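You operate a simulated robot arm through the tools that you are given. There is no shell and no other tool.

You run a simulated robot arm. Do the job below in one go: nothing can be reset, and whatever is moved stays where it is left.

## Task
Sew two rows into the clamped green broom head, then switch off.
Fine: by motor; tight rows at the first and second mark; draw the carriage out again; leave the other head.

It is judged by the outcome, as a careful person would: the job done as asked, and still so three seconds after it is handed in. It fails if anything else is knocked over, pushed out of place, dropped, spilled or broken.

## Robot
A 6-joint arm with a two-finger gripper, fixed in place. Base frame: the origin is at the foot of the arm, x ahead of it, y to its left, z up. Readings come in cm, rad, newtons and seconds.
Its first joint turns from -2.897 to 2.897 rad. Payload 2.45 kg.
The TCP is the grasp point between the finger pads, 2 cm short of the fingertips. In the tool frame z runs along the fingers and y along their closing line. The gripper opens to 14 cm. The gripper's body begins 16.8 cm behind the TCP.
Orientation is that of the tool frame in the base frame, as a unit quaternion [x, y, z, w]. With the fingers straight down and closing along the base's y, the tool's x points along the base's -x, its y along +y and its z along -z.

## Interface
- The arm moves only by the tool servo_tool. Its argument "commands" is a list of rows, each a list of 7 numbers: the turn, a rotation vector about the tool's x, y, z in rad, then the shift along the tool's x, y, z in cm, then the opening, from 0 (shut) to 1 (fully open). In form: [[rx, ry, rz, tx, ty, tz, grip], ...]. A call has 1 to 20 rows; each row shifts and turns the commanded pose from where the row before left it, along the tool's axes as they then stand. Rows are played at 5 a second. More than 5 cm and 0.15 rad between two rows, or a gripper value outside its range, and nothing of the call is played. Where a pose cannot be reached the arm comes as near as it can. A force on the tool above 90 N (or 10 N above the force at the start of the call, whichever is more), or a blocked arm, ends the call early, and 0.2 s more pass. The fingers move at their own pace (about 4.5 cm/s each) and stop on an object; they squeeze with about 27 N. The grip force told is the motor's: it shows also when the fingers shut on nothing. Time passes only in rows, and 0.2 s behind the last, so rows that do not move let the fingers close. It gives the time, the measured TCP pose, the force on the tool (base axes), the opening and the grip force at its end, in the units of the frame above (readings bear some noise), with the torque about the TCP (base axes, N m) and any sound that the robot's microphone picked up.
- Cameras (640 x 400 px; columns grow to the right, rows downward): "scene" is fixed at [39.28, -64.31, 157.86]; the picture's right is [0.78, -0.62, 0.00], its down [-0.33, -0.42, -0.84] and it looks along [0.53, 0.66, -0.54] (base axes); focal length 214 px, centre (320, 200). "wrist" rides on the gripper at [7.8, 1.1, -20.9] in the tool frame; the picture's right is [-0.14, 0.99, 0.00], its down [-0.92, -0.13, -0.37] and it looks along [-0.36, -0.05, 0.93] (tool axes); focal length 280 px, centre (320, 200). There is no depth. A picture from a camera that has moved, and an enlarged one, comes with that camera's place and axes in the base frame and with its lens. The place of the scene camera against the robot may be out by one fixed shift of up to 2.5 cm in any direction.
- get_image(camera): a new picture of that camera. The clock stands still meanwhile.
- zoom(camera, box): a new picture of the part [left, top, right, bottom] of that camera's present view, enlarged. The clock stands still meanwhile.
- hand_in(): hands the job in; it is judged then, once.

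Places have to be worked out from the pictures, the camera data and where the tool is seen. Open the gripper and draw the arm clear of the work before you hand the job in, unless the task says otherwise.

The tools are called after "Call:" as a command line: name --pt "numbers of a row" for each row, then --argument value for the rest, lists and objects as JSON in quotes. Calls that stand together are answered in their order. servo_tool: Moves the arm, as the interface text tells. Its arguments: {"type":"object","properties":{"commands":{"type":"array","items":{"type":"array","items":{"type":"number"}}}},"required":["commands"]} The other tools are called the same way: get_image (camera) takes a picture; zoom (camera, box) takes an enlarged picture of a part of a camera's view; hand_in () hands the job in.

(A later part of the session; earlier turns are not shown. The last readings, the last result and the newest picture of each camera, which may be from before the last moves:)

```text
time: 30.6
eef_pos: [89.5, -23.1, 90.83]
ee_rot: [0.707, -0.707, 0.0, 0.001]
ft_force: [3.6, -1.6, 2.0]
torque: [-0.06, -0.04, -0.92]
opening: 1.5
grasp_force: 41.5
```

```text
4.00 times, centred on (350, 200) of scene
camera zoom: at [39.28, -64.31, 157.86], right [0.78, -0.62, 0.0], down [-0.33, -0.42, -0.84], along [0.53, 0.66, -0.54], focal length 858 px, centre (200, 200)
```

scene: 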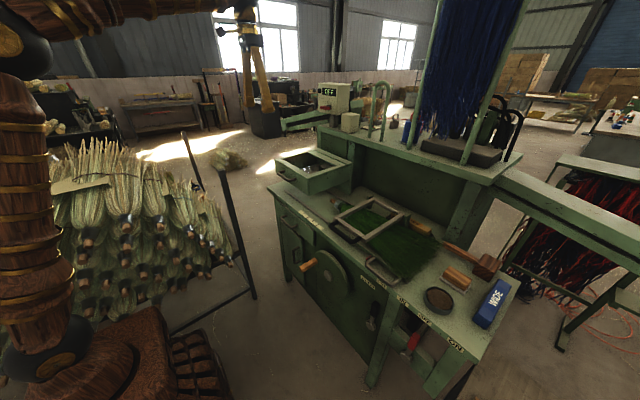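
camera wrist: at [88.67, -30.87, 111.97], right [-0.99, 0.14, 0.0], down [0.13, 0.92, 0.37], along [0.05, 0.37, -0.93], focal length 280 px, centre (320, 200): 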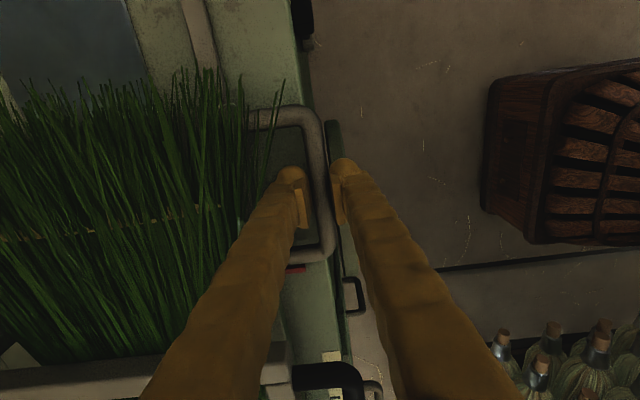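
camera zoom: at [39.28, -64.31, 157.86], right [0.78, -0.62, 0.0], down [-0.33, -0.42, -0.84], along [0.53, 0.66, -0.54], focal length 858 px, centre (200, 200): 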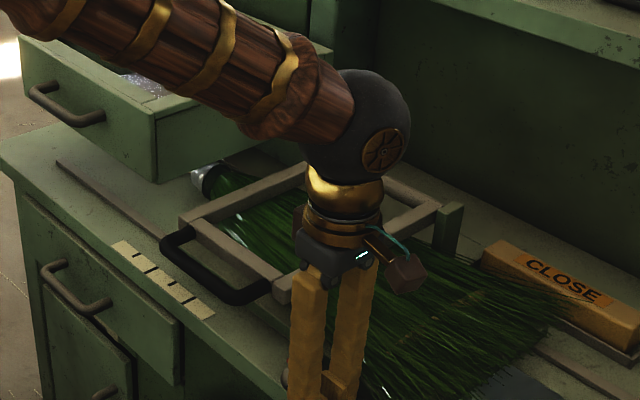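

Carriage slides smoothly (no load). The clamp will soon pass under the head box, so I go on slowly for 8 cm.

Call:
servo_tool --pt "0 0 0 -0.5 0 0 0" --pt "0 0 0 -1 0 0 0" --pt "0 0 0 -1 0 0 0" --pt "0 0 0 -1 0 0 0" --pt "0 0 0 -1 0 0 0" --pt "0 0 0 -1 0 0 0" --pt "0 0 0 -1 0 0 0" --pt "0 0 0 -1 0 0 0" --pt "0 0 0 -0.5 0 0 0" --pt "0 0 0 0 0 0 0"

Call:
get_image --camera "wrist"

Call:
zoom --camera "scene" --box '[270, 150, 430, 250]'

```text
time: 32.8
eef_pos: [89.61, -15.15, 90.89]
ee_rot: [0.707, -0.707, 0.0, 0.001]
ft_force: [10.8, 0.9, -11.3]
torque: [-0.06, -0.07, -0.9]
opening: 1.48
grasp_force: 41.0
```

```text
taken
camera wrist: at [88.66, -22.85, 111.97], right [-0.99, 0.14, 0.0], down [0.13, 0.92, 0.37], along [0.05, 0.37, -0.93], focal length 280 px, centre (320, 200)
```

wrist: 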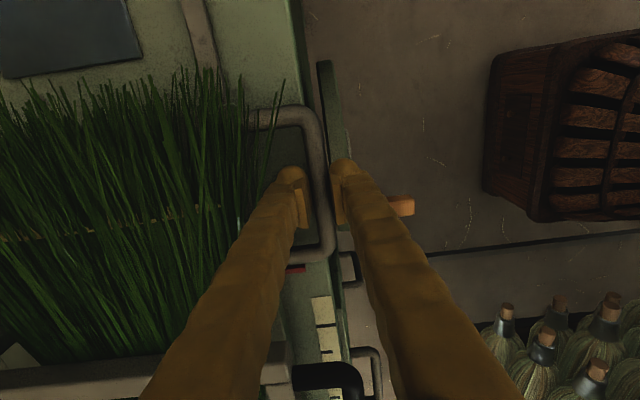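

```text
4.00 times, centred on (350, 200) of scene
camera zoom: at [39.28, -64.31, 157.86], right [0.78, -0.62, 0.0], down [-0.33, -0.42, -0.84], along [0.53, 0.66, -0.54], focal length 858 px, centre (200, 200)
```

zoom: 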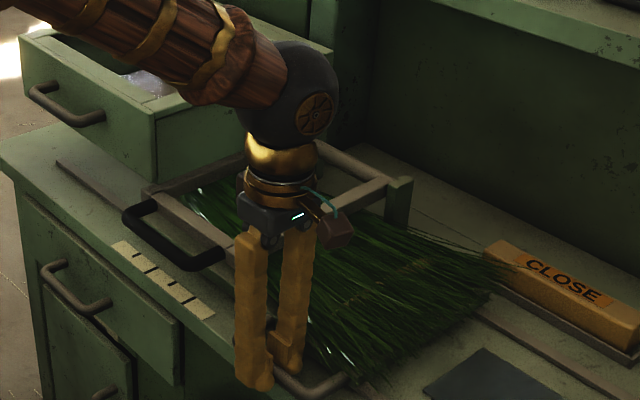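

Clear so far; pointer and marks are both in view now. By my estimate 8.8 cm remain to mark 1; I go 7.5 cm slowly and then align visually.

Call:
servo_tool --pt "0 0 0 -0.5 0 0 0" --pt "0 0 0 -1 0 0 0" --pt "0 0 0 -1 0 0 0" --pt "0 0 0 -1 0 0 0" --pt "0 0 0 -1 0 0 0" --pt "0 0 0 -1 0 0 0" --pt "0 0 0 -1 0 0 0" --pt "0 0 0 -0.5 0 0 0" --pt "0 0 0 -0.5 0 0 0" --pt "0 0 0 0 0 0 0"

Call:
zoom --camera "wrist" --box '[260, 230, 372, 300]'

Call:
zoom --camera "scene" --box '[270, 150, 430, 250]'

```text
time: 35.0
eef_pos: [89.68, -7.69, 90.95]
ee_rot: [-0.707, 0.707, 0.001, -0.001]
ft_force: [-28.4, 1.7, 2.3]
torque: [-0.13, 0.26, -0.94]
opening: 1.5
grasp_force: 41.1
```

```text
5.71 times, centred on (316, 265) of wrist
camera zoom: at [88.7, -15.36, 111.97], right [-0.99, 0.14, 0.0], down [0.13, 0.92, 0.37], along [0.05, 0.37, -0.93], focal length 1602 px, centre (343, -171)
```

zoom: 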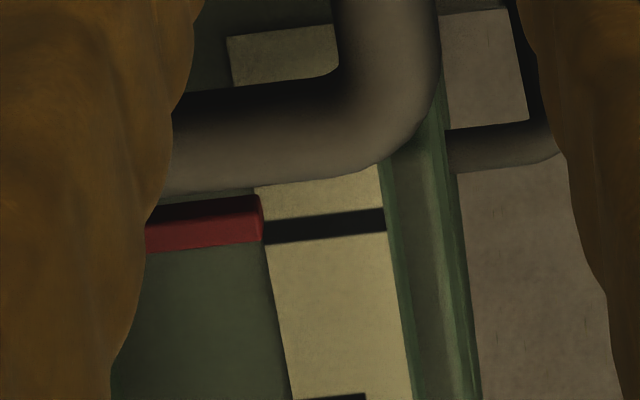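

```text
4.00 times, centred on (350, 200) of scene
camera zoom: at [39.28, -64.31, 157.86], right [0.78, -0.62, 0.0], down [-0.33, -0.42, -0.84], along [0.53, 0.66, -0.54], focal length 858 px, centre (200, 200)
```

zoom: 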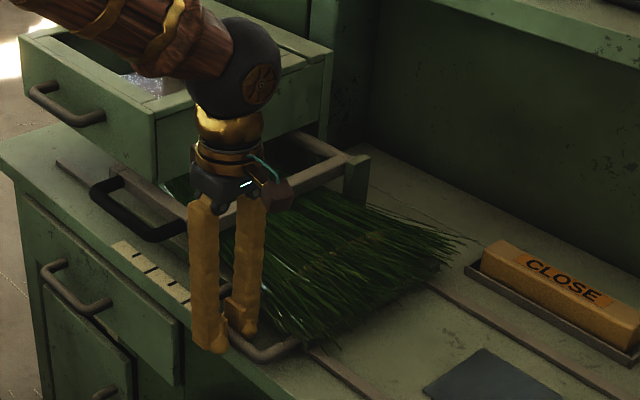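

Both views agree: pointer is at y≈0.0 (1.6 cm above the bench, hence parallax) and mark 1 at y≈1.4. I move 1.4 cm more.

Call:
servo_tool --pt "0 0 0 -0.5 0 0 0" --pt "0 0 0 -0.5 0 0 0" --pt "0 0 0 -0.42 0 0 0" --pt "0 0 0 0 0 0 0" --pt "0 0 0 0 0 0 0"

Call:
zoom --camera "wrist" --box '[260, 230, 372, 300]'

Call:
zoom --camera "scene" --box '[290, 195, 354, 235]'

```text
time: 36.2
eef_pos: [89.56, -6.23, 91.0]
ee_rot: [-0.707, 0.707, 0.0, 0.0]
ft_force: [-34.4, -3.1, 1.3]
torque: [-0.13, 0.35, -0.93]
opening: 1.49
grasp_force: 41.0
```

```text
5.71 times, centred on (316, 265) of wrist
camera zoom: at [88.69, -13.97, 111.96], right [-0.99, 0.14, 0.0], down [0.13, 0.92, 0.37], along [0.05, 0.36, -0.93], focal length 1602 px, centre (343, -171)
```

zoom: 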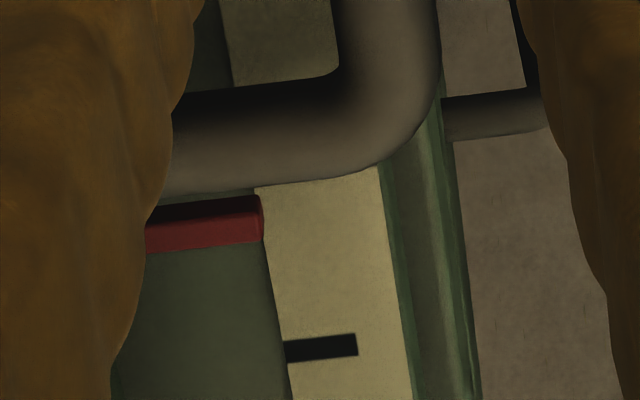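

```text
10.00 times, centred on (322, 215) of scene
camera zoom: at [39.28, -64.31, 157.86], right [0.78, -0.62, 0.0], down [-0.33, -0.42, -0.84], along [0.53, 0.66, -0.54], focal length 2145 px, centre (300, 50)
```

zoom: 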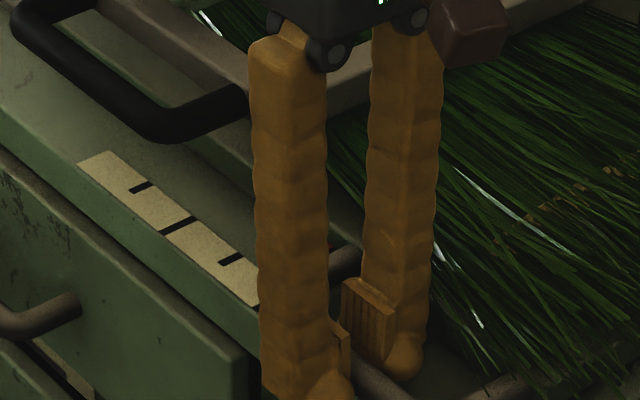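

Pointer now computes to y≈1.4, on mark 1 (mark 2 at 5.4 visible ahead). I release and lift off.

Call:
servo_tool --pt "0 0 0 0 0 0 0.1" --pt "0 0 0 0 0 0 0.25" --pt "0 0 0 0 0 0 0.25" --pt "0 0 0 0 0 -1.5 0.25" --pt "0 0 0 0 0 -3 0.25" --pt "0 0 0 0 0 -3 0.25" --pt "0 0 0 0 0 -3 0.25" --pt "0 0 0 0 0 -3 0.25" --pt "0 0 0 3 3 -2 0.5" --pt "0 0 0 3 3 -1 1" --pt "0 0 0 3 3 -1 1" --pt "0 0 0 0 3 -1 1" --pt "0 0 0 0 0 0 1"

Call:
get_image --camera "wrist"

Call:
get_image --camera "scene"

```text
time: 39.0
eef_pos: [77.44, -15.46, 109.47]
ee_rot: [0.707, -0.707, 0.0, 0.0]
ft_force: [-1.0, -0.2, -0.2]
torque: [0.01, 0.01, -0.01]
opening: 13.99
grasp_force: 0.4
```

```text
taken
camera wrist: at [76.68, -23.08, 130.46], right [-0.99, 0.14, 0.0], down [0.13, 0.92, 0.37], along [0.05, 0.36, -0.93], focal length 280 px, centre (320, 200)
```

wrist: 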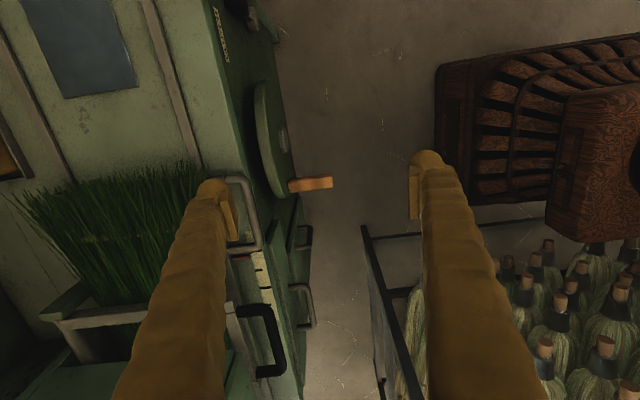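

```text
taken
```

scene: 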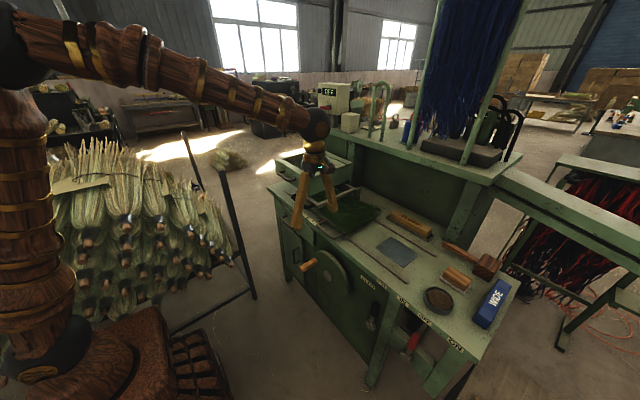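

Carriage is parked. I zoom on the marks, the bluish rectangle now uncovered on the bench, and the CLOSE block in its socket.

Call:
zoom --camera "wrist" --box '[220, 220, 300, 300]'

Call:
zoom --camera "scene" --box '[360, 200, 456, 272]'

Call:
zoom --camera "scene" --box '[320, 185, 400, 245]'

Call:
zoom --camera "wrist" --box '[0, 0, 220, 137]'

```text
5.00 times, centred on (260, 260) of wrist
camera zoom: at [76.68, -23.08, 130.46], right [-0.99, 0.14, 0.0], down [0.13, 0.92, 0.37], along [0.05, 0.36, -0.93], focal length 1402 px, centre (620, -100)
```

zoom: 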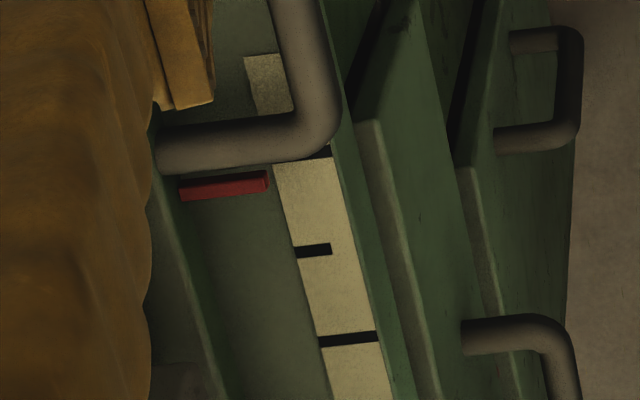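

```text
5.56 times, centred on (408, 236) of scene
camera zoom: at [39.28, -64.31, 157.86], right [0.78, -0.62, 0.0], down [-0.33, -0.42, -0.84], along [0.53, 0.66, -0.54], focal length 1192 px, centre (-169, 0)
```

zoom: 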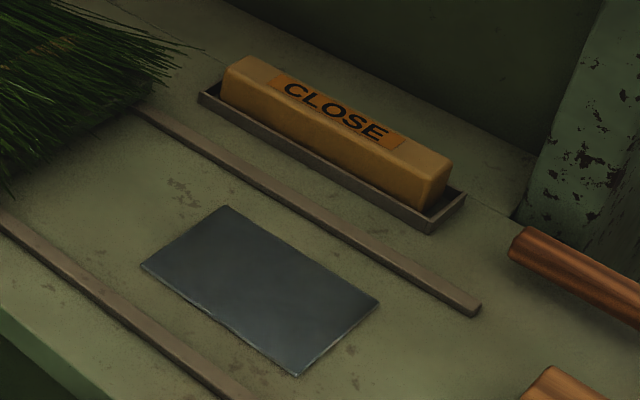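

```text
6.67 times, centred on (360, 215) of scene
camera zoom: at [39.28, -64.31, 157.86], right [0.78, -0.62, 0.0], down [-0.33, -0.42, -0.84], along [0.53, 0.66, -0.54], focal length 1430 px, centre (53, 100)
```

zoom: 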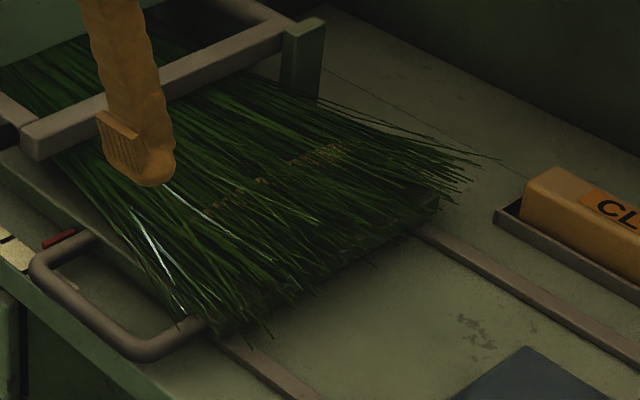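

```text
2.91 times, centred on (110, 68) of wrist
camera zoom: at [76.68, -23.08, 130.46], right [-0.99, 0.14, 0.0], down [0.13, 0.92, 0.37], along [0.05, 0.36, -0.93], focal length 816 px, centre (931, 582)
```

zoom: 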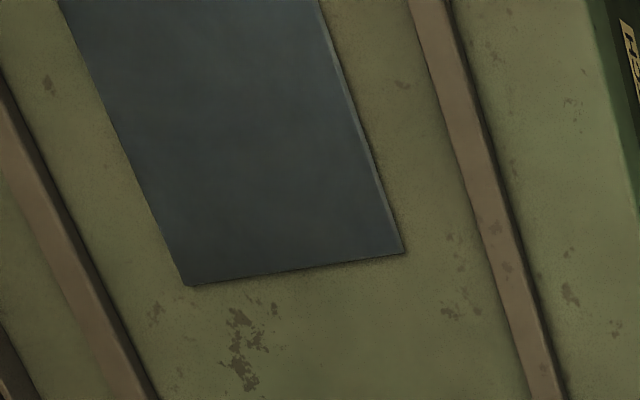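

Pointer is verified on mark 1 (pointer y 1.35, mark 1.39), and CLOSE sits in its tray. Next I go to the levers: retreat, move right, turn the gripper back and tilt it forward.

Call:
servo_tool --pt "0 0 0 3.5 3 0 0.5" --pt "0 0 0 3.5 3 0 0.3" --pt "0 0 0.1428 3.5 3 0 0" --pt "0 0 0.1428 0 0 0 0" --pt "0 0 0.1428 0 0 0 0" --pt "0 0 0.1428 0 0 0 0" --pt "0 0 0.1428 0 0 0 0" --pt "0 0 0.1428 0 0 0 0" --pt "0 0 0.1428 0 0 0 0" --pt "0 0 0.1428 0 0 0 0" --pt "0 0 0.1428 0 0 0 0" --pt "0 0 0.1428 0 0 0 0" --pt "0 0 0.1428 0 0 0 0" --pt "0 0 0 0 0 0 0"

Call:
servo_tool --pt "0 0 0 0 -4 2 0" --pt "0 0 0 0 -4 2 0" --pt "0 0 0 0 -4 2 0" --pt "0 -0.1333 0 0 -4 2 0" --pt "0 -0.1333 0 0 -4 0 0" --pt "0 -0.1333 0 0 -4 0 0" --pt "0 -0.1333 0 0 0 0 0" --pt "0 -0.1333 0 0 0 0 0" --pt "0 -0.1333 0 0 0 0 0" --pt "0 0 0 0 0 0 0"

Call:
get_image --camera "wrist"

Call:
get_image --camera "scene"

```text
time: 42.0
eef_pos: [68.57, -25.84, 109.57]
ee_rot: [0.001, 1.0, 0.0, 0.0]
ft_force: [-0.5, 0.3, -0.4]
torque: [0.01, -0.02, -0.03]
opening: 0.0
grasp_force: 27.2
```

```text
time: 44.2
eef_pos: [68.7, -49.92, 101.43]
ee_rot: [0.0, 0.921, 0.0, 0.39]
ft_force: [-0.5, 0.2, 0.7]
torque: [-0.02, 0.0, 0.02]
opening: 0.0
grasp_force: 27.3
```

```text
taken
camera wrist: at [48.31, -48.61, 110.47], right [0.1, 0.99, 0.1], down [0.38, -0.13, 0.92], along [0.92, -0.05, -0.39], focal length 280 px, centre (320, 200)
```

wrist: 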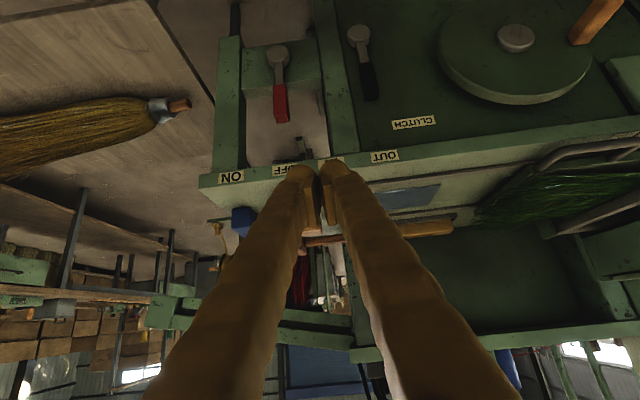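

```text
taken
```

scene: 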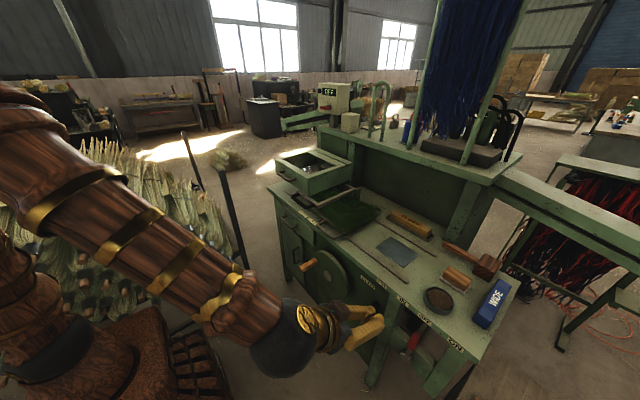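

A good front view of both levers (upside-down). I zoom to measure them.

Call:
zoom --camera "wrist" --box '[200, 10, 440, 190]'

```text
2.22 times, centred on (320, 100) of wrist
camera zoom: at [48.31, -48.61, 110.47], right [0.1, 0.99, 0.1], down [0.38, -0.13, 0.92], along [0.92, -0.05, -0.39], focal length 623 px, centre (320, 422)
```

zoom: 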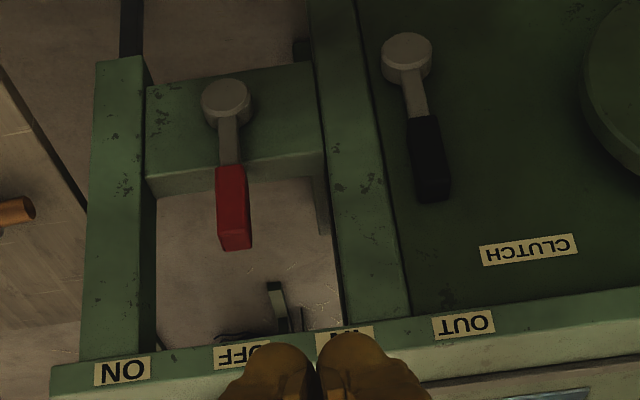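

Red lever: grip at y≈-56.4, z 67–76, x≈90; black lever: y≈-39.4, z 65–73. With closed fingers I lower in front of the gap on the +y side of the red lever and take a look before going in.

Call:
servo_tool --pt "0 0 0 2.87 -0.27 2.78 0" --pt "0 0 0 2.87 -0.27 2.78 0" --pt "0 0 0 2.87 -0.27 2.78 0" --pt "0 0 0 2.87 -0.27 2.78 0" --pt "0 0 0 2.87 -0.27 2.78 0" --pt "0 0 0 2.87 -0.27 2.78 0" --pt "0 0 0 -1.9 0 3.03 0" --pt "0 0 0 -1.9 0 3.03 0" --pt "0 0 0 -1.9 0 3.03 0" --pt "0 0 0 -1.9 0 3.03 0" --pt "0 0 0 0 0 0 0"

Call:
get_image --camera "wrist"

Call:
zoom --camera "scene" --box '[340, 270, 500, 370]'

```text
time: 46.6
eef_pos: [82.66, -51.6, 74.47]
ee_rot: [0.0, 0.921, -0.001, 0.389]
ft_force: [-0.3, 0.0, -0.1]
torque: [-0.01, 0.05, -0.01]
opening: 0.0
grasp_force: 26.8
```

```text
taken
camera wrist: at [62.34, -50.32, 83.52], right [0.1, 0.99, 0.1], down [0.38, -0.13, 0.92], along [0.92, -0.05, -0.39], focal length 280 px, centre (320, 200)
```

wrist: 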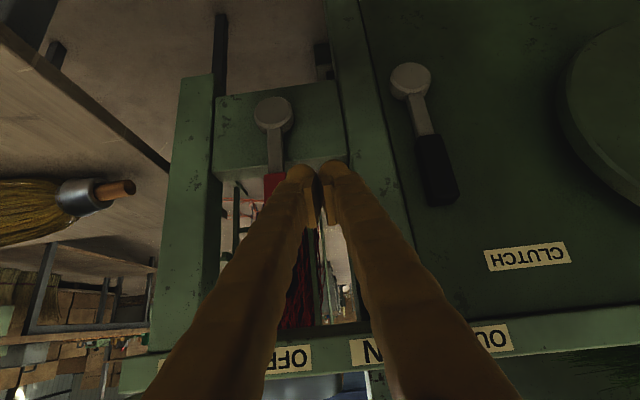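

```text
4.00 times, centred on (420, 320) of scene
camera zoom: at [39.28, -64.31, 157.86], right [0.78, -0.62, 0.0], down [-0.33, -0.42, -0.84], along [0.53, 0.66, -0.54], focal length 858 px, centre (-80, -280)
```

zoom: 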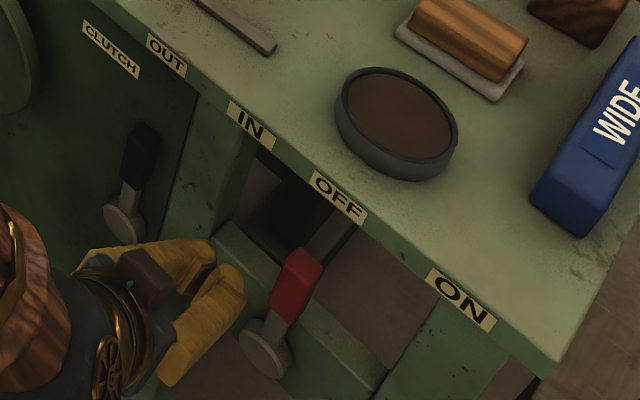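

The closed fingers sit in front of the gap left of the red lever as intended. I move forward beside the lever.

Call:
servo_tool --pt "0 0 0 -1.22 0 1.98 0" --pt "0 0 0 -1.22 0 1.98 0" --pt "0 0 0 -1.22 0 1.98 0" --pt "0 0 0 0 0 0 0"

Call:
zoom --camera "scene" --box '[340, 270, 500, 370]'

Call:
get_image --camera "wrist"

```text
time: 47.6
eef_pos: [89.51, -51.53, 73.09]
ee_rot: [0.0, 0.921, 0.0, 0.389]
ft_force: [0.2, -0.7, 0.6]
torque: [0.0, 0.0, -0.01]
opening: 0.0
grasp_force: 27.3
```

```text
4.00 times, centred on (420, 320) of scene
camera zoom: at [39.28, -64.31, 157.86], right [0.78, -0.62, 0.0], down [-0.33, -0.42, -0.84], along [0.53, 0.66, -0.54], focal length 858 px, centre (-80, -280)
```

zoom: 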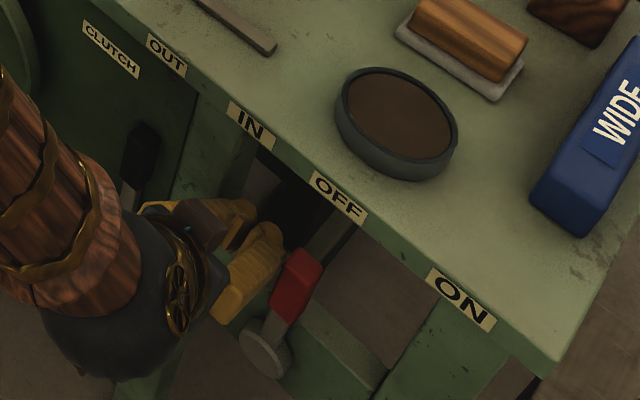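

```text
taken
camera wrist: at [69.16, -50.24, 82.15], right [0.1, 0.99, 0.1], down [0.38, -0.13, 0.92], along [0.92, -0.05, -0.39], focal length 280 px, centre (320, 200)
```

wrist: 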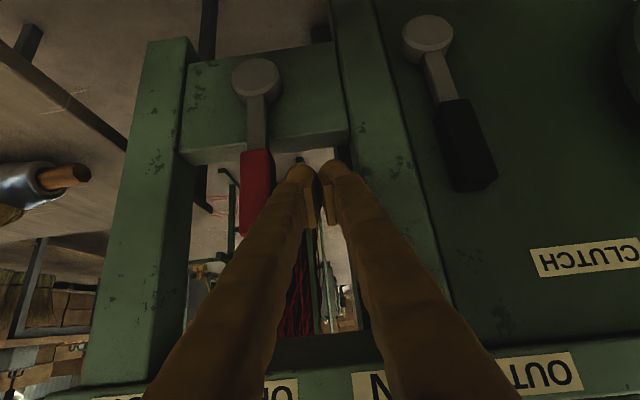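

Fingertips stand right beside the red grip. I push towards −y in small steps to switch the motor ON.

Call:
servo_tool --pt "0 0 0 0 -0.8 0 0" --pt "0 0 0 0 -0.8 0 0" --pt "0 0 0 0 -0.8 0 0" --pt "0 0 0 0 -0.8 0 0" --pt "0 0 0 0 -0.8 0 0" --pt "0 0 0 0 0 0 0"

Call:
get_image --camera "wrist"

Call:
zoom --camera "scene" --box '[312, 76, 364, 110]'

```text
time: 49.0
eef_pos: [89.43, -55.59, 73.05]
ee_rot: [0.0, 0.921, 0.001, 0.389]
ft_force: [-0.1, -0.3, 0.5]
torque: [-0.02, 0.0, -0.02]
opening: 0.0
grasp_force: 26.9
```

```text
taken
camera wrist: at [69.16, -54.28, 82.0], right [0.1, 0.99, 0.1], down [0.38, -0.13, 0.92], along [0.92, -0.05, -0.39], focal length 280 px, centre (320, 200)
```

wrist: 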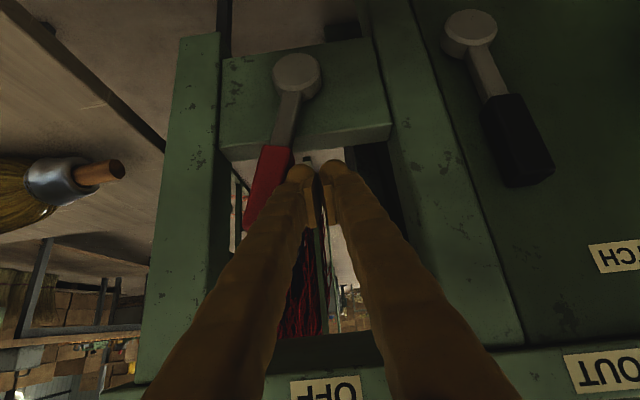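

```text
11.76 times, centred on (338, 93) of scene
camera zoom: at [39.28, -64.31, 157.86], right [0.78, -0.62, 0.0], down [-0.33, -0.42, -0.84], along [0.53, 0.66, -0.54], focal length 2523 px, centre (108, 1459)
```

zoom: 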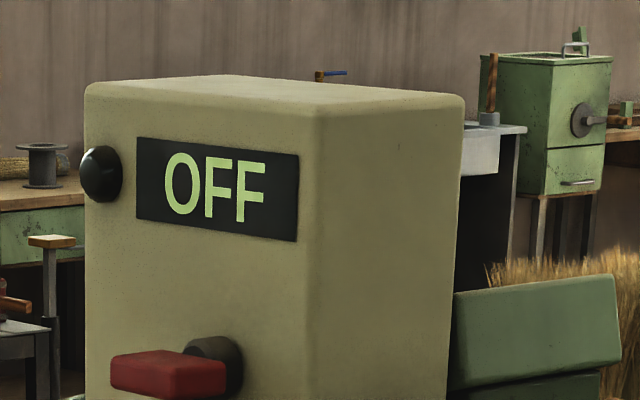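

The red lever swings easily; the display still reads OFF. I keep pushing in small steps.

Call:
servo_tool --pt "0 0 0 0 -0.8 0 0" --pt "0 0 0 0 -0.8 0 0" --pt "0 0 0 0 -0.6 0 0" --pt "0 0 0 0 0 0 0"

Call:
get_image --camera "wrist"

Call:
zoom --camera "scene" --box '[312, 76, 364, 110]'

```text
time: 50.0
eef_pos: [89.34, -57.66, 73.05]
ee_rot: [0.0, 0.921, 0.0, 0.39]
ft_force: [0.0, -0.4, 0.3]
torque: [0.01, 0.01, -0.03]
opening: 0.01
grasp_force: 26.9
```

```text
taken
camera wrist: at [69.14, -56.45, 82.04], right [0.1, 0.99, 0.1], down [0.38, -0.13, 0.92], along [0.92, -0.05, -0.39], focal length 280 px, centre (320, 200)
```

wrist: 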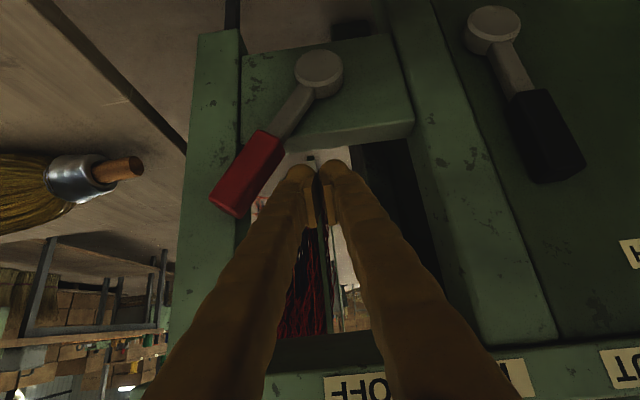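

```text
11.76 times, centred on (338, 93) of scene
camera zoom: at [39.28, -64.31, 157.86], right [0.78, -0.62, 0.0], down [-0.33, -0.42, -0.84], along [0.53, 0.66, -0.54], focal length 2523 px, centre (108, 1459)
```

zoom: 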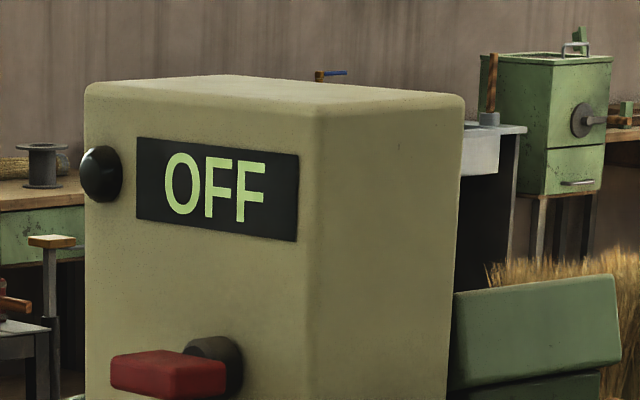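

The lever has snapped over with its tip at y≈-65, in line with the ON label. The display still reads OFF; I wait a moment, listen, and look again.

Call:
servo_tool --pt "0 0 0 0 0 0 0" --pt "0 0 0 0 0 0 0" --pt "0 0 0 0 0 0 0" --pt "0 0 0 0 0 0 0" --pt "0 0 0 0 0 0 0"

Call:
zoom --camera "scene" --box '[300, 70, 430, 150]'

Call:
zoom --camera "scene" --box '[340, 270, 500, 370]'

```text
time: 51.2
eef_pos: [89.31, -57.56, 73.08]
ee_rot: [0.0, 0.921, -0.001, 0.389]
ft_force: [0.0, -0.7, 0.4]
torque: [0.04, -0.02, 0.01]
opening: 0.0
grasp_force: 26.7
```

```text
4.92 times, centred on (365, 110) of scene
camera zoom: at [39.28, -64.31, 157.86], right [0.78, -0.62, 0.0], down [-0.33, -0.42, -0.84], along [0.53, 0.66, -0.54], focal length 1056 px, centre (98, 643)
```

zoom: 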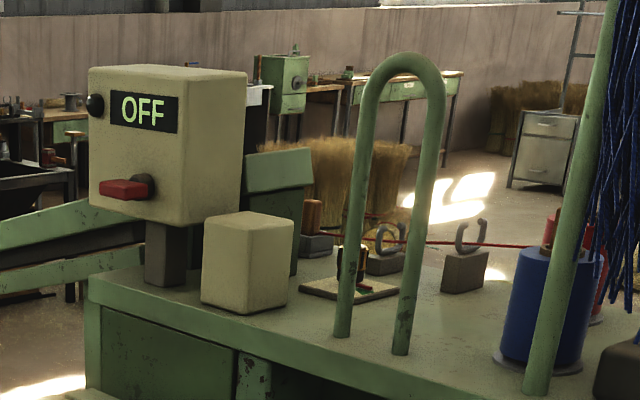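

```text
4.00 times, centred on (420, 320) of scene
camera zoom: at [39.28, -64.31, 157.86], right [0.78, -0.62, 0.0], down [-0.33, -0.42, -0.84], along [0.53, 0.66, -0.54], focal length 858 px, centre (-80, -280)
```

zoom: 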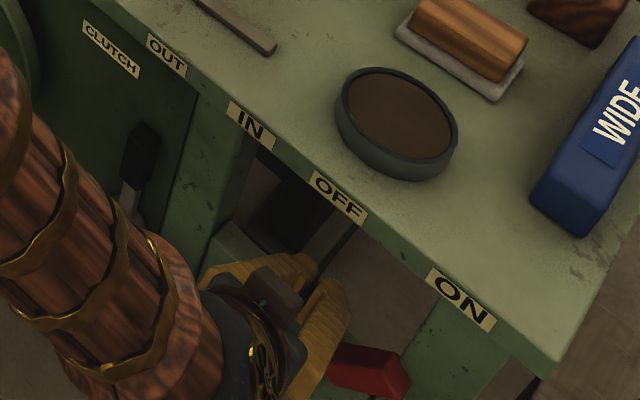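

The lever looks snapped to ON, but the display is unchanged. I push on until I touch the lever, to see whether it goes further.

Call:
servo_tool --pt "0 0 0 0 -0.8 0 0" --pt "0 0 0 0 -0.8 0 0" --pt "0 0 0 0 -0.8 0 0" --pt "0 0 0 0 -0.8 0 0" --pt "0 0 0 0 0 0 0"

Call:
get_image --camera "wrist"

Call:
zoom --camera "scene" --box '[312, 76, 364, 110]'

```text
time: 52.4
eef_pos: [89.41, -60.43, 72.85]
ee_rot: [-0.002, 0.921, 0.002, 0.389]
ft_force: [-23.7, 69.0, 19.1]
torque: [0.75, 0.42, -0.79]
opening: 0.0
grasp_force: 27.4
```

```text
taken
camera wrist: at [69.19, -59.28, 81.97], right [0.09, 0.99, 0.1], down [0.38, -0.13, 0.92], along [0.92, -0.05, -0.39], focal length 280 px, centre (320, 200)
```

wrist: 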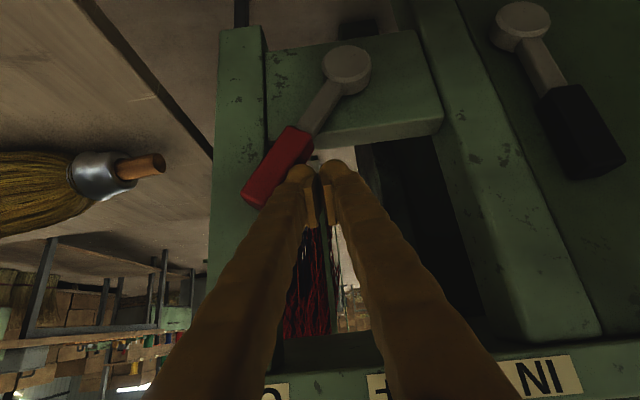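

```text
11.76 times, centred on (338, 93) of scene
camera zoom: at [39.28, -64.31, 157.86], right [0.78, -0.62, 0.0], down [-0.33, -0.42, -0.84], along [0.53, 0.66, -0.54], focal length 2523 px, centre (108, 1459)
```

zoom: 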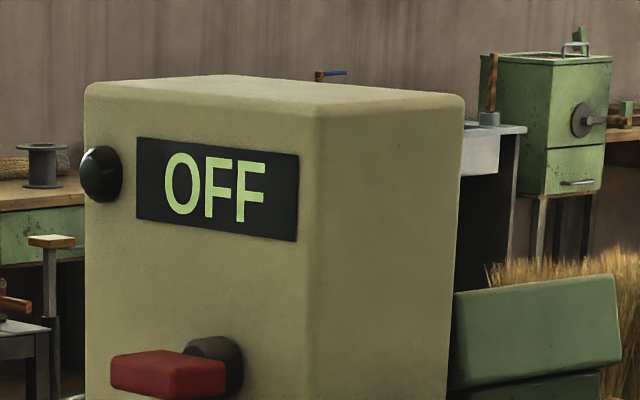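

The lever is against its stop (69 N), i.e. ON, yet no motor sound and the display still says OFF; the control box has its own red handle, probably the main switch. I back away from the lever and go up to look at that box.

Call:
servo_tool --pt "0 0 0 0 1 0 0" --pt "0 0 0 0 2 0 0" --pt "0 0 0 0 2 0 0" --pt "0 0 0 1.22 1 -1.98 0" --pt "0 0 0 1.22 0 -1.98 0" --pt "0 0 0 1.22 0 -1.98 0" --pt "0 0 0 1.9 0 -3.03 0" --pt "0 0 0 1.9 0 -3.03 0" --pt "0 0 0 1.9 0 -3.03 0" --pt "0 0 0 1.9 0 -3.03 0" --pt "0 0 0 0 0 0 0"

Call:
get_image --camera "wrist"

```text
time: 54.8
eef_pos: [68.57, -54.75, 77.46]
ee_rot: [0.0, 0.921, -0.001, 0.389]
ft_force: [1.2, 0.2, 0.1]
torque: [0.01, 0.0, 0.0]
opening: 0.0
grasp_force: 27.3
```

```text
taken
camera wrist: at [48.33, -53.62, 86.48], right [0.1, 0.99, 0.1], down [0.38, -0.13, 0.92], along [0.92, -0.05, -0.39], focal length 280 px, centre (320, 200)
```

wrist: 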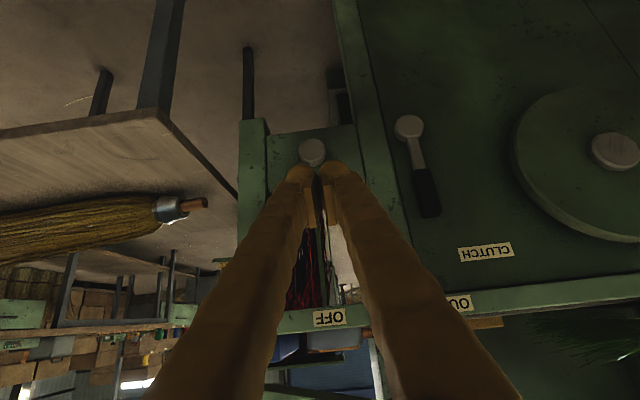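

Call:
zoom --camera "scene" --box '[340, 270, 500, 370]'

Call:
servo_tool --pt "0 0 0 -2.87 2.8 -2.78 0" --pt "0 0 0 -2.87 2.8 -2.78 0" --pt "0 0 0 -2.87 2.8 -2.78 0" --pt "0 0 0 -2.87 2.8 -2.78 0" --pt "0 0 0 -2.87 2.8 -2.78 0" --pt "0 0 0 -2.87 2.8 -2.78 0" --pt "0 0 0 -2.87 2.8 -2.78 0" --pt "0 0 0 -2.87 2.8 -2.78 0" --pt "0 0 0 -2.87 2.8 -2.78 0" --pt "0 0 0 -2.87 2.8 -2.78 0" --pt "0 0 0 -2.87 2.8 -2.78 0" --pt "0 0 0 -2.87 2.8 -2.78 0" --pt "0 0 0 -2.87 2.8 -2.78 0" --pt "0 0 0 0 4 0 0" --pt "0 0 0 0 4 0 0" --pt "0 0 0 0 4 0 0" --pt "0 0 0 0 4 0 0" --pt "0 0 0 0 4 0 0" --pt "0 0 0 0 0 0 0"

Call:
get_image --camera "wrist"

Call:
get_image --camera "scene"

```text
4.00 times, centred on (420, 320) of scene
camera zoom: at [39.28, -64.31, 157.86], right [0.78, -0.62, 0.0], down [-0.33, -0.42, -0.84], along [0.53, 0.66, -0.54], focal length 858 px, centre (-80, -280)
```

zoom: 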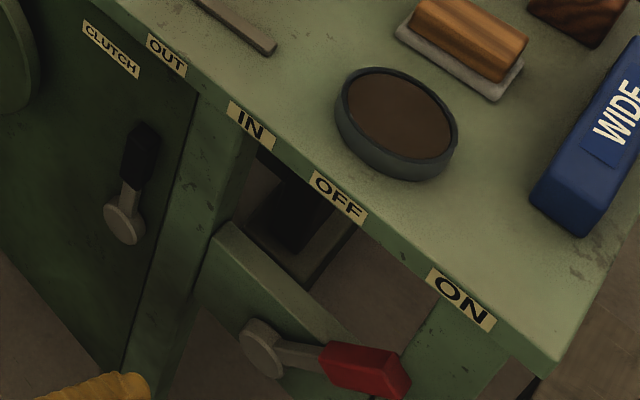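

```text
time: 58.8
eef_pos: [68.6, 1.6, 129.43]
ee_rot: [-0.001, 0.921, 0.0, 0.389]
ft_force: [-0.3, 1.1, -0.1]
torque: [0.04, 0.01, 0.01]
opening: 0.0
grasp_force: 27.4
```

```text
taken
camera wrist: at [48.26, 2.86, 138.49], right [0.1, 0.99, 0.1], down [0.38, -0.13, 0.92], along [0.92, -0.05, -0.39], focal length 280 px, centre (320, 200)
```

wrist: 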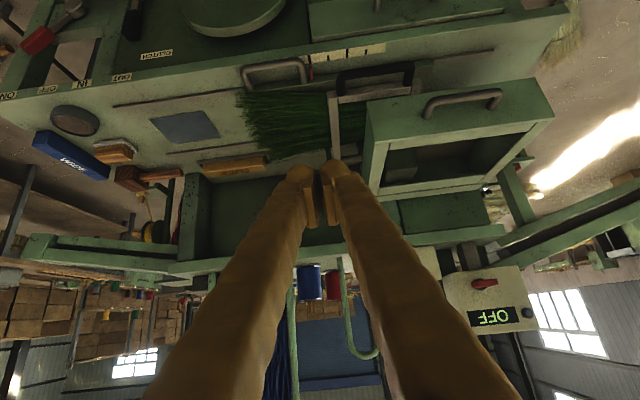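

```text
taken
```

scene: 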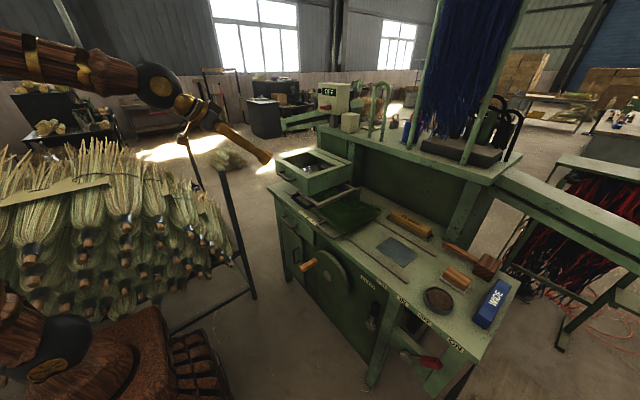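

Now the control box and the head box are both in view; I zoom on both.

Call:
zoom --camera "wrist" --box '[420, 230, 580, 350]'

Call:
zoom --camera "wrist" --box '[340, 60, 560, 220]'

Call:
zoom --camera "wrist" --box '[120, 40, 340, 200]'

Call:
zoom --camera "scene" --box '[260, 130, 400, 230]'

```text
3.33 times, centred on (500, 290) of wrist
camera zoom: at [48.26, 2.86, 138.49], right [0.1, 0.99, 0.1], down [0.38, -0.13, 0.92], along [0.92, -0.05, -0.39], focal length 935 px, centre (-280, -100)
```

zoom: 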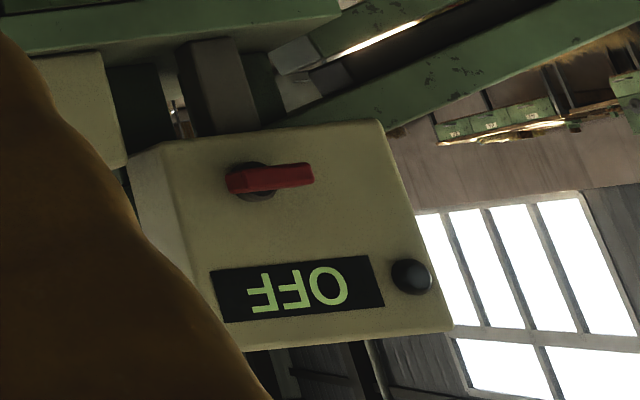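

```text
2.50 times, centred on (450, 140) of wrist
camera zoom: at [48.26, 2.86, 138.49], right [0.1, 0.99, 0.1], down [0.38, -0.13, 0.92], along [0.92, -0.05, -0.39], focal length 701 px, centre (-5, 350)
```

zoom: 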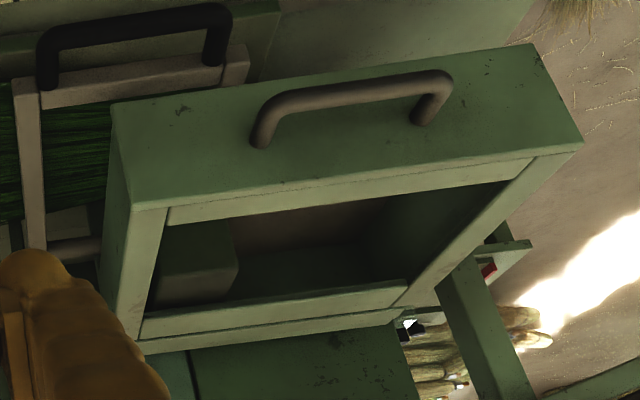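

```text
2.50 times, centred on (230, 120) of wrist
camera zoom: at [48.26, 2.86, 138.49], right [0.1, 0.99, 0.1], down [0.38, -0.13, 0.92], along [0.92, -0.05, -0.39], focal length 701 px, centre (545, 400)
```

zoom: 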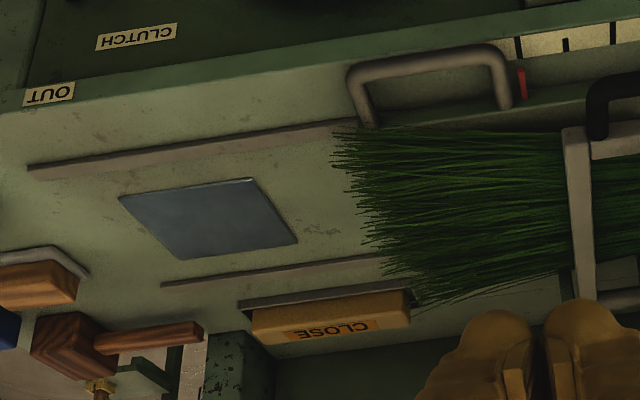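

```text
4.00 times, centred on (330, 180) of scene
camera zoom: at [39.28, -64.31, 157.86], right [0.78, -0.62, 0.0], down [-0.33, -0.42, -0.84], along [0.53, 0.66, -0.54], focal length 858 px, centre (280, 280)
```

zoom: 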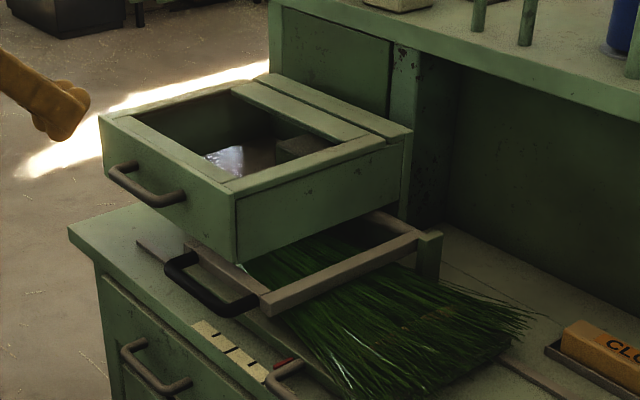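

The box handle on the control box is at about (128.5, 38, 135), beyond comfortable reach, and the lever labelled OFF/ON is already ON; the display may simply follow the stitching. Everything is set at mark 1, so next I go to the clutch lever: first to a spot ahead of it on its +y side.

Call:
servo_tool --pt "0 0 0 0 -4 0 0" --pt "0 0 0 0 -4 0 0" --pt "0 0 0 0 -4 0 0" --pt "0 0 0 0 -4 0 0" --pt "0 0 0 0 -4 0 0" --pt "0 0 0 0 -4 0 0" --pt "0 0 0 0 -4 0 0" --pt "0 0 0 0 -4 0 0" --pt "0 0 0 0 -3.4 0 0" --pt "0 0 0 0 0 0 0"

Call:
servo_tool --pt "0 0 0 2.87 0 2.78 0" --pt "0 0 0 2.87 0 2.78 0" --pt "0 0 0 2.87 0 2.78 0" --pt "0 0 0 2.87 0 2.78 0" --pt "0 0 0 2.87 0 2.78 0" --pt "0 0 0 2.87 0 2.78 0" --pt "0 0 0 2.87 0 2.78 0" --pt "0 0 0 2.87 0 2.78 0" --pt "0 0 0 2.87 0 2.78 0" --pt "0 0 0 2.87 0 2.78 0" --pt "0 0 0 2.87 0 2.78 0" --pt "0 0 0 2.87 0 2.78 0" --pt "0 0 0 2.87 0 2.78 0" --pt "0 0 0 -1.9 0 3.03 0" --pt "0 0 0 -1.9 0 3.03 0" --pt "0 0 0 0 0 0 0"

Call:
get_image --camera "wrist"

```text
time: 61.0
eef_pos: [68.84, -33.85, 129.59]
ee_rot: [0.0, 0.921, 0.0, 0.39]
ft_force: [-0.1, 0.4, -0.4]
torque: [0.03, -0.02, 0.03]
opening: 0.0
grasp_force: 27.0
```

```text
time: 64.4
eef_pos: [75.48, -33.89, 75.75]
ee_rot: [-0.001, 0.921, 0.0, 0.39]
ft_force: [-0.4, -0.2, -0.1]
torque: [0.02, 0.03, 0.01]
opening: 0.0
grasp_force: 27.2
```

```text
taken
camera wrist: at [55.25, -32.65, 84.86], right [0.1, 0.99, 0.1], down [0.38, -0.13, 0.92], along [0.92, -0.05, -0.39], focal length 280 px, centre (320, 200)
```

wrist: 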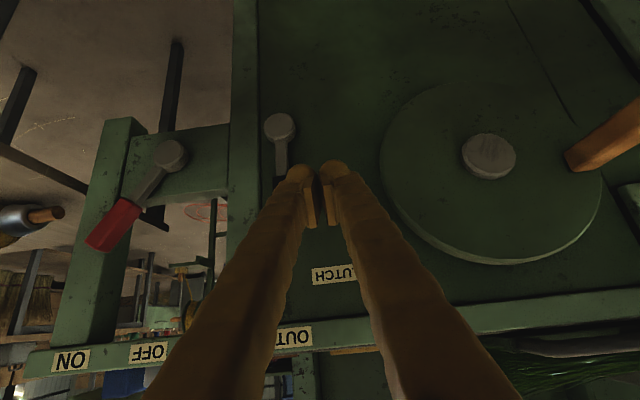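

The clutch lever is just left of the fingertips in the view, the red lever still ON. I move in beside the clutch lever.

Call:
servo_tool --pt "0 0 0 -1.42 0 3.15 0" --pt "0 0 0 -1.42 0 3.15 0" --pt "0 0 0 -1.42 0 3.15 0" --pt "0 0 0 -0.71 0 1.57 0" --pt "0 0 0 -0.71 0 1.57 0" --pt "0 0 0 0 0 0 0"

Call:
get_image --camera "wrist"

Call:
zoom --camera "scene" --box '[320, 250, 480, 350]'

```text
time: 65.8
eef_pos: [88.39, -33.79, 71.28]
ee_rot: [0.0, 0.922, 0.001, 0.388]
ft_force: [-19.5, 1.8, 13.9]
torque: [0.0, -0.35, 0.0]
opening: 0.02
grasp_force: 29.3
stopped in row 6: the force on the tool passed its limit at 94 N (the readings are from after the stop); the commanded pose is now the measured one
```

```text
taken
camera wrist: at [68.1, -32.48, 80.44], right [0.1, 0.99, 0.1], down [0.38, -0.13, 0.92], along [0.92, -0.05, -0.39], focal length 280 px, centre (320, 200)
```

wrist: 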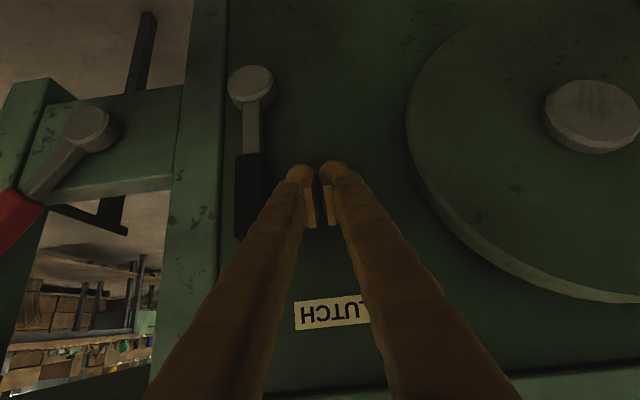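

```text
4.00 times, centred on (400, 300) of scene
camera zoom: at [39.28, -64.31, 157.86], right [0.78, -0.62, 0.0], down [-0.33, -0.42, -0.84], along [0.53, 0.66, -0.54], focal length 858 px, centre (0, -200)
```

zoom: 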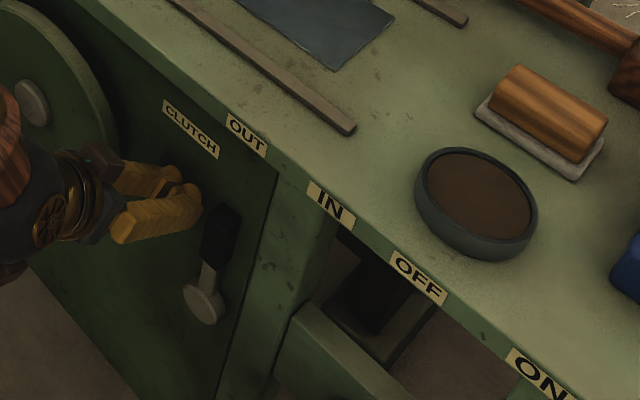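

The fingertips touched the front panel (94 N stop); I back off 1 cm, then check before pushing.

Call:
servo_tool --pt "0 0 0 0.35 0 -0.36 0" --pt "0 0 0 0.35 0 -0.36 0" --pt "0 0 0 0 0 0 0"

Call:
servo_tool --pt "0 0 0 0 -0.8 0 0" --pt "0 0 0 0 -0.8 0 0" --pt "0 0 0 0 -0.8 0 0" --pt "0 0 0 0 -0.8 0 0" --pt "0 0 0 0 -0.8 0 0" --pt "0 0 0 0 0 0 0"

Call:
get_image --camera "wrist"

Call:
zoom --camera "scene" --box '[312, 76, 364, 110]'

```text
time: 66.6
eef_pos: [87.41, -33.61, 71.33]
ee_rot: [0.0, 0.921, 0.0, 0.388]
ft_force: [-0.1, -0.2, -0.5]
torque: [0.02, 0.02, -0.01]
opening: 0.0
grasp_force: 29.6
```

```text
time: 68.0
eef_pos: [87.39, -37.77, 71.41]
ee_rot: [0.0, 0.921, 0.0, 0.389]
ft_force: [-1.8, 2.7, 0.6]
torque: [0.04, 0.0, -0.01]
opening: 0.02
grasp_force: 30.0
```

```text
taken
camera wrist: at [67.18, -36.51, 80.39], right [0.1, 0.99, 0.1], down [0.38, -0.13, 0.92], along [0.92, -0.05, -0.39], focal length 280 px, centre (320, 200)
```

wrist: 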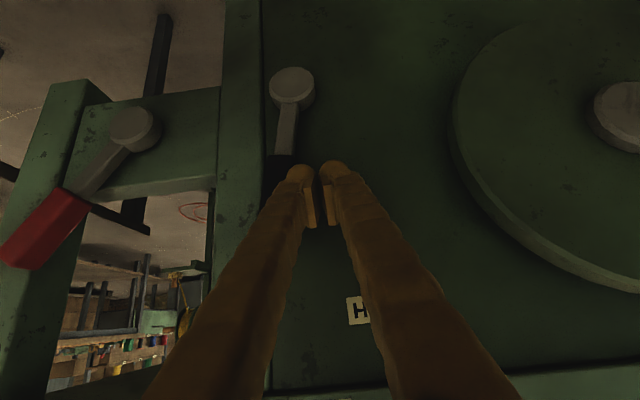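

```text
11.76 times, centred on (338, 93) of scene
camera zoom: at [39.28, -64.31, 157.86], right [0.78, -0.62, 0.0], down [-0.33, -0.42, -0.84], along [0.53, 0.66, -0.54], focal length 2523 px, centre (108, 1459)
```

zoom: 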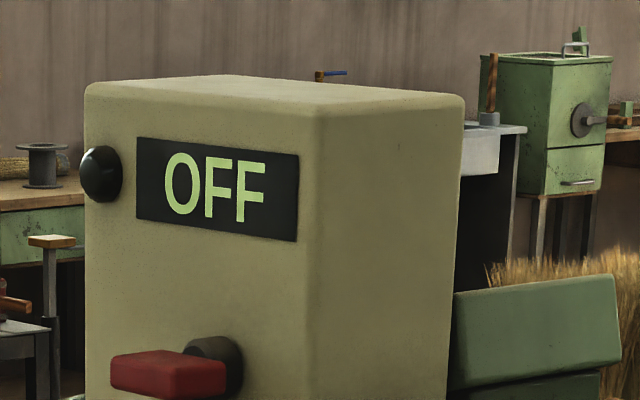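

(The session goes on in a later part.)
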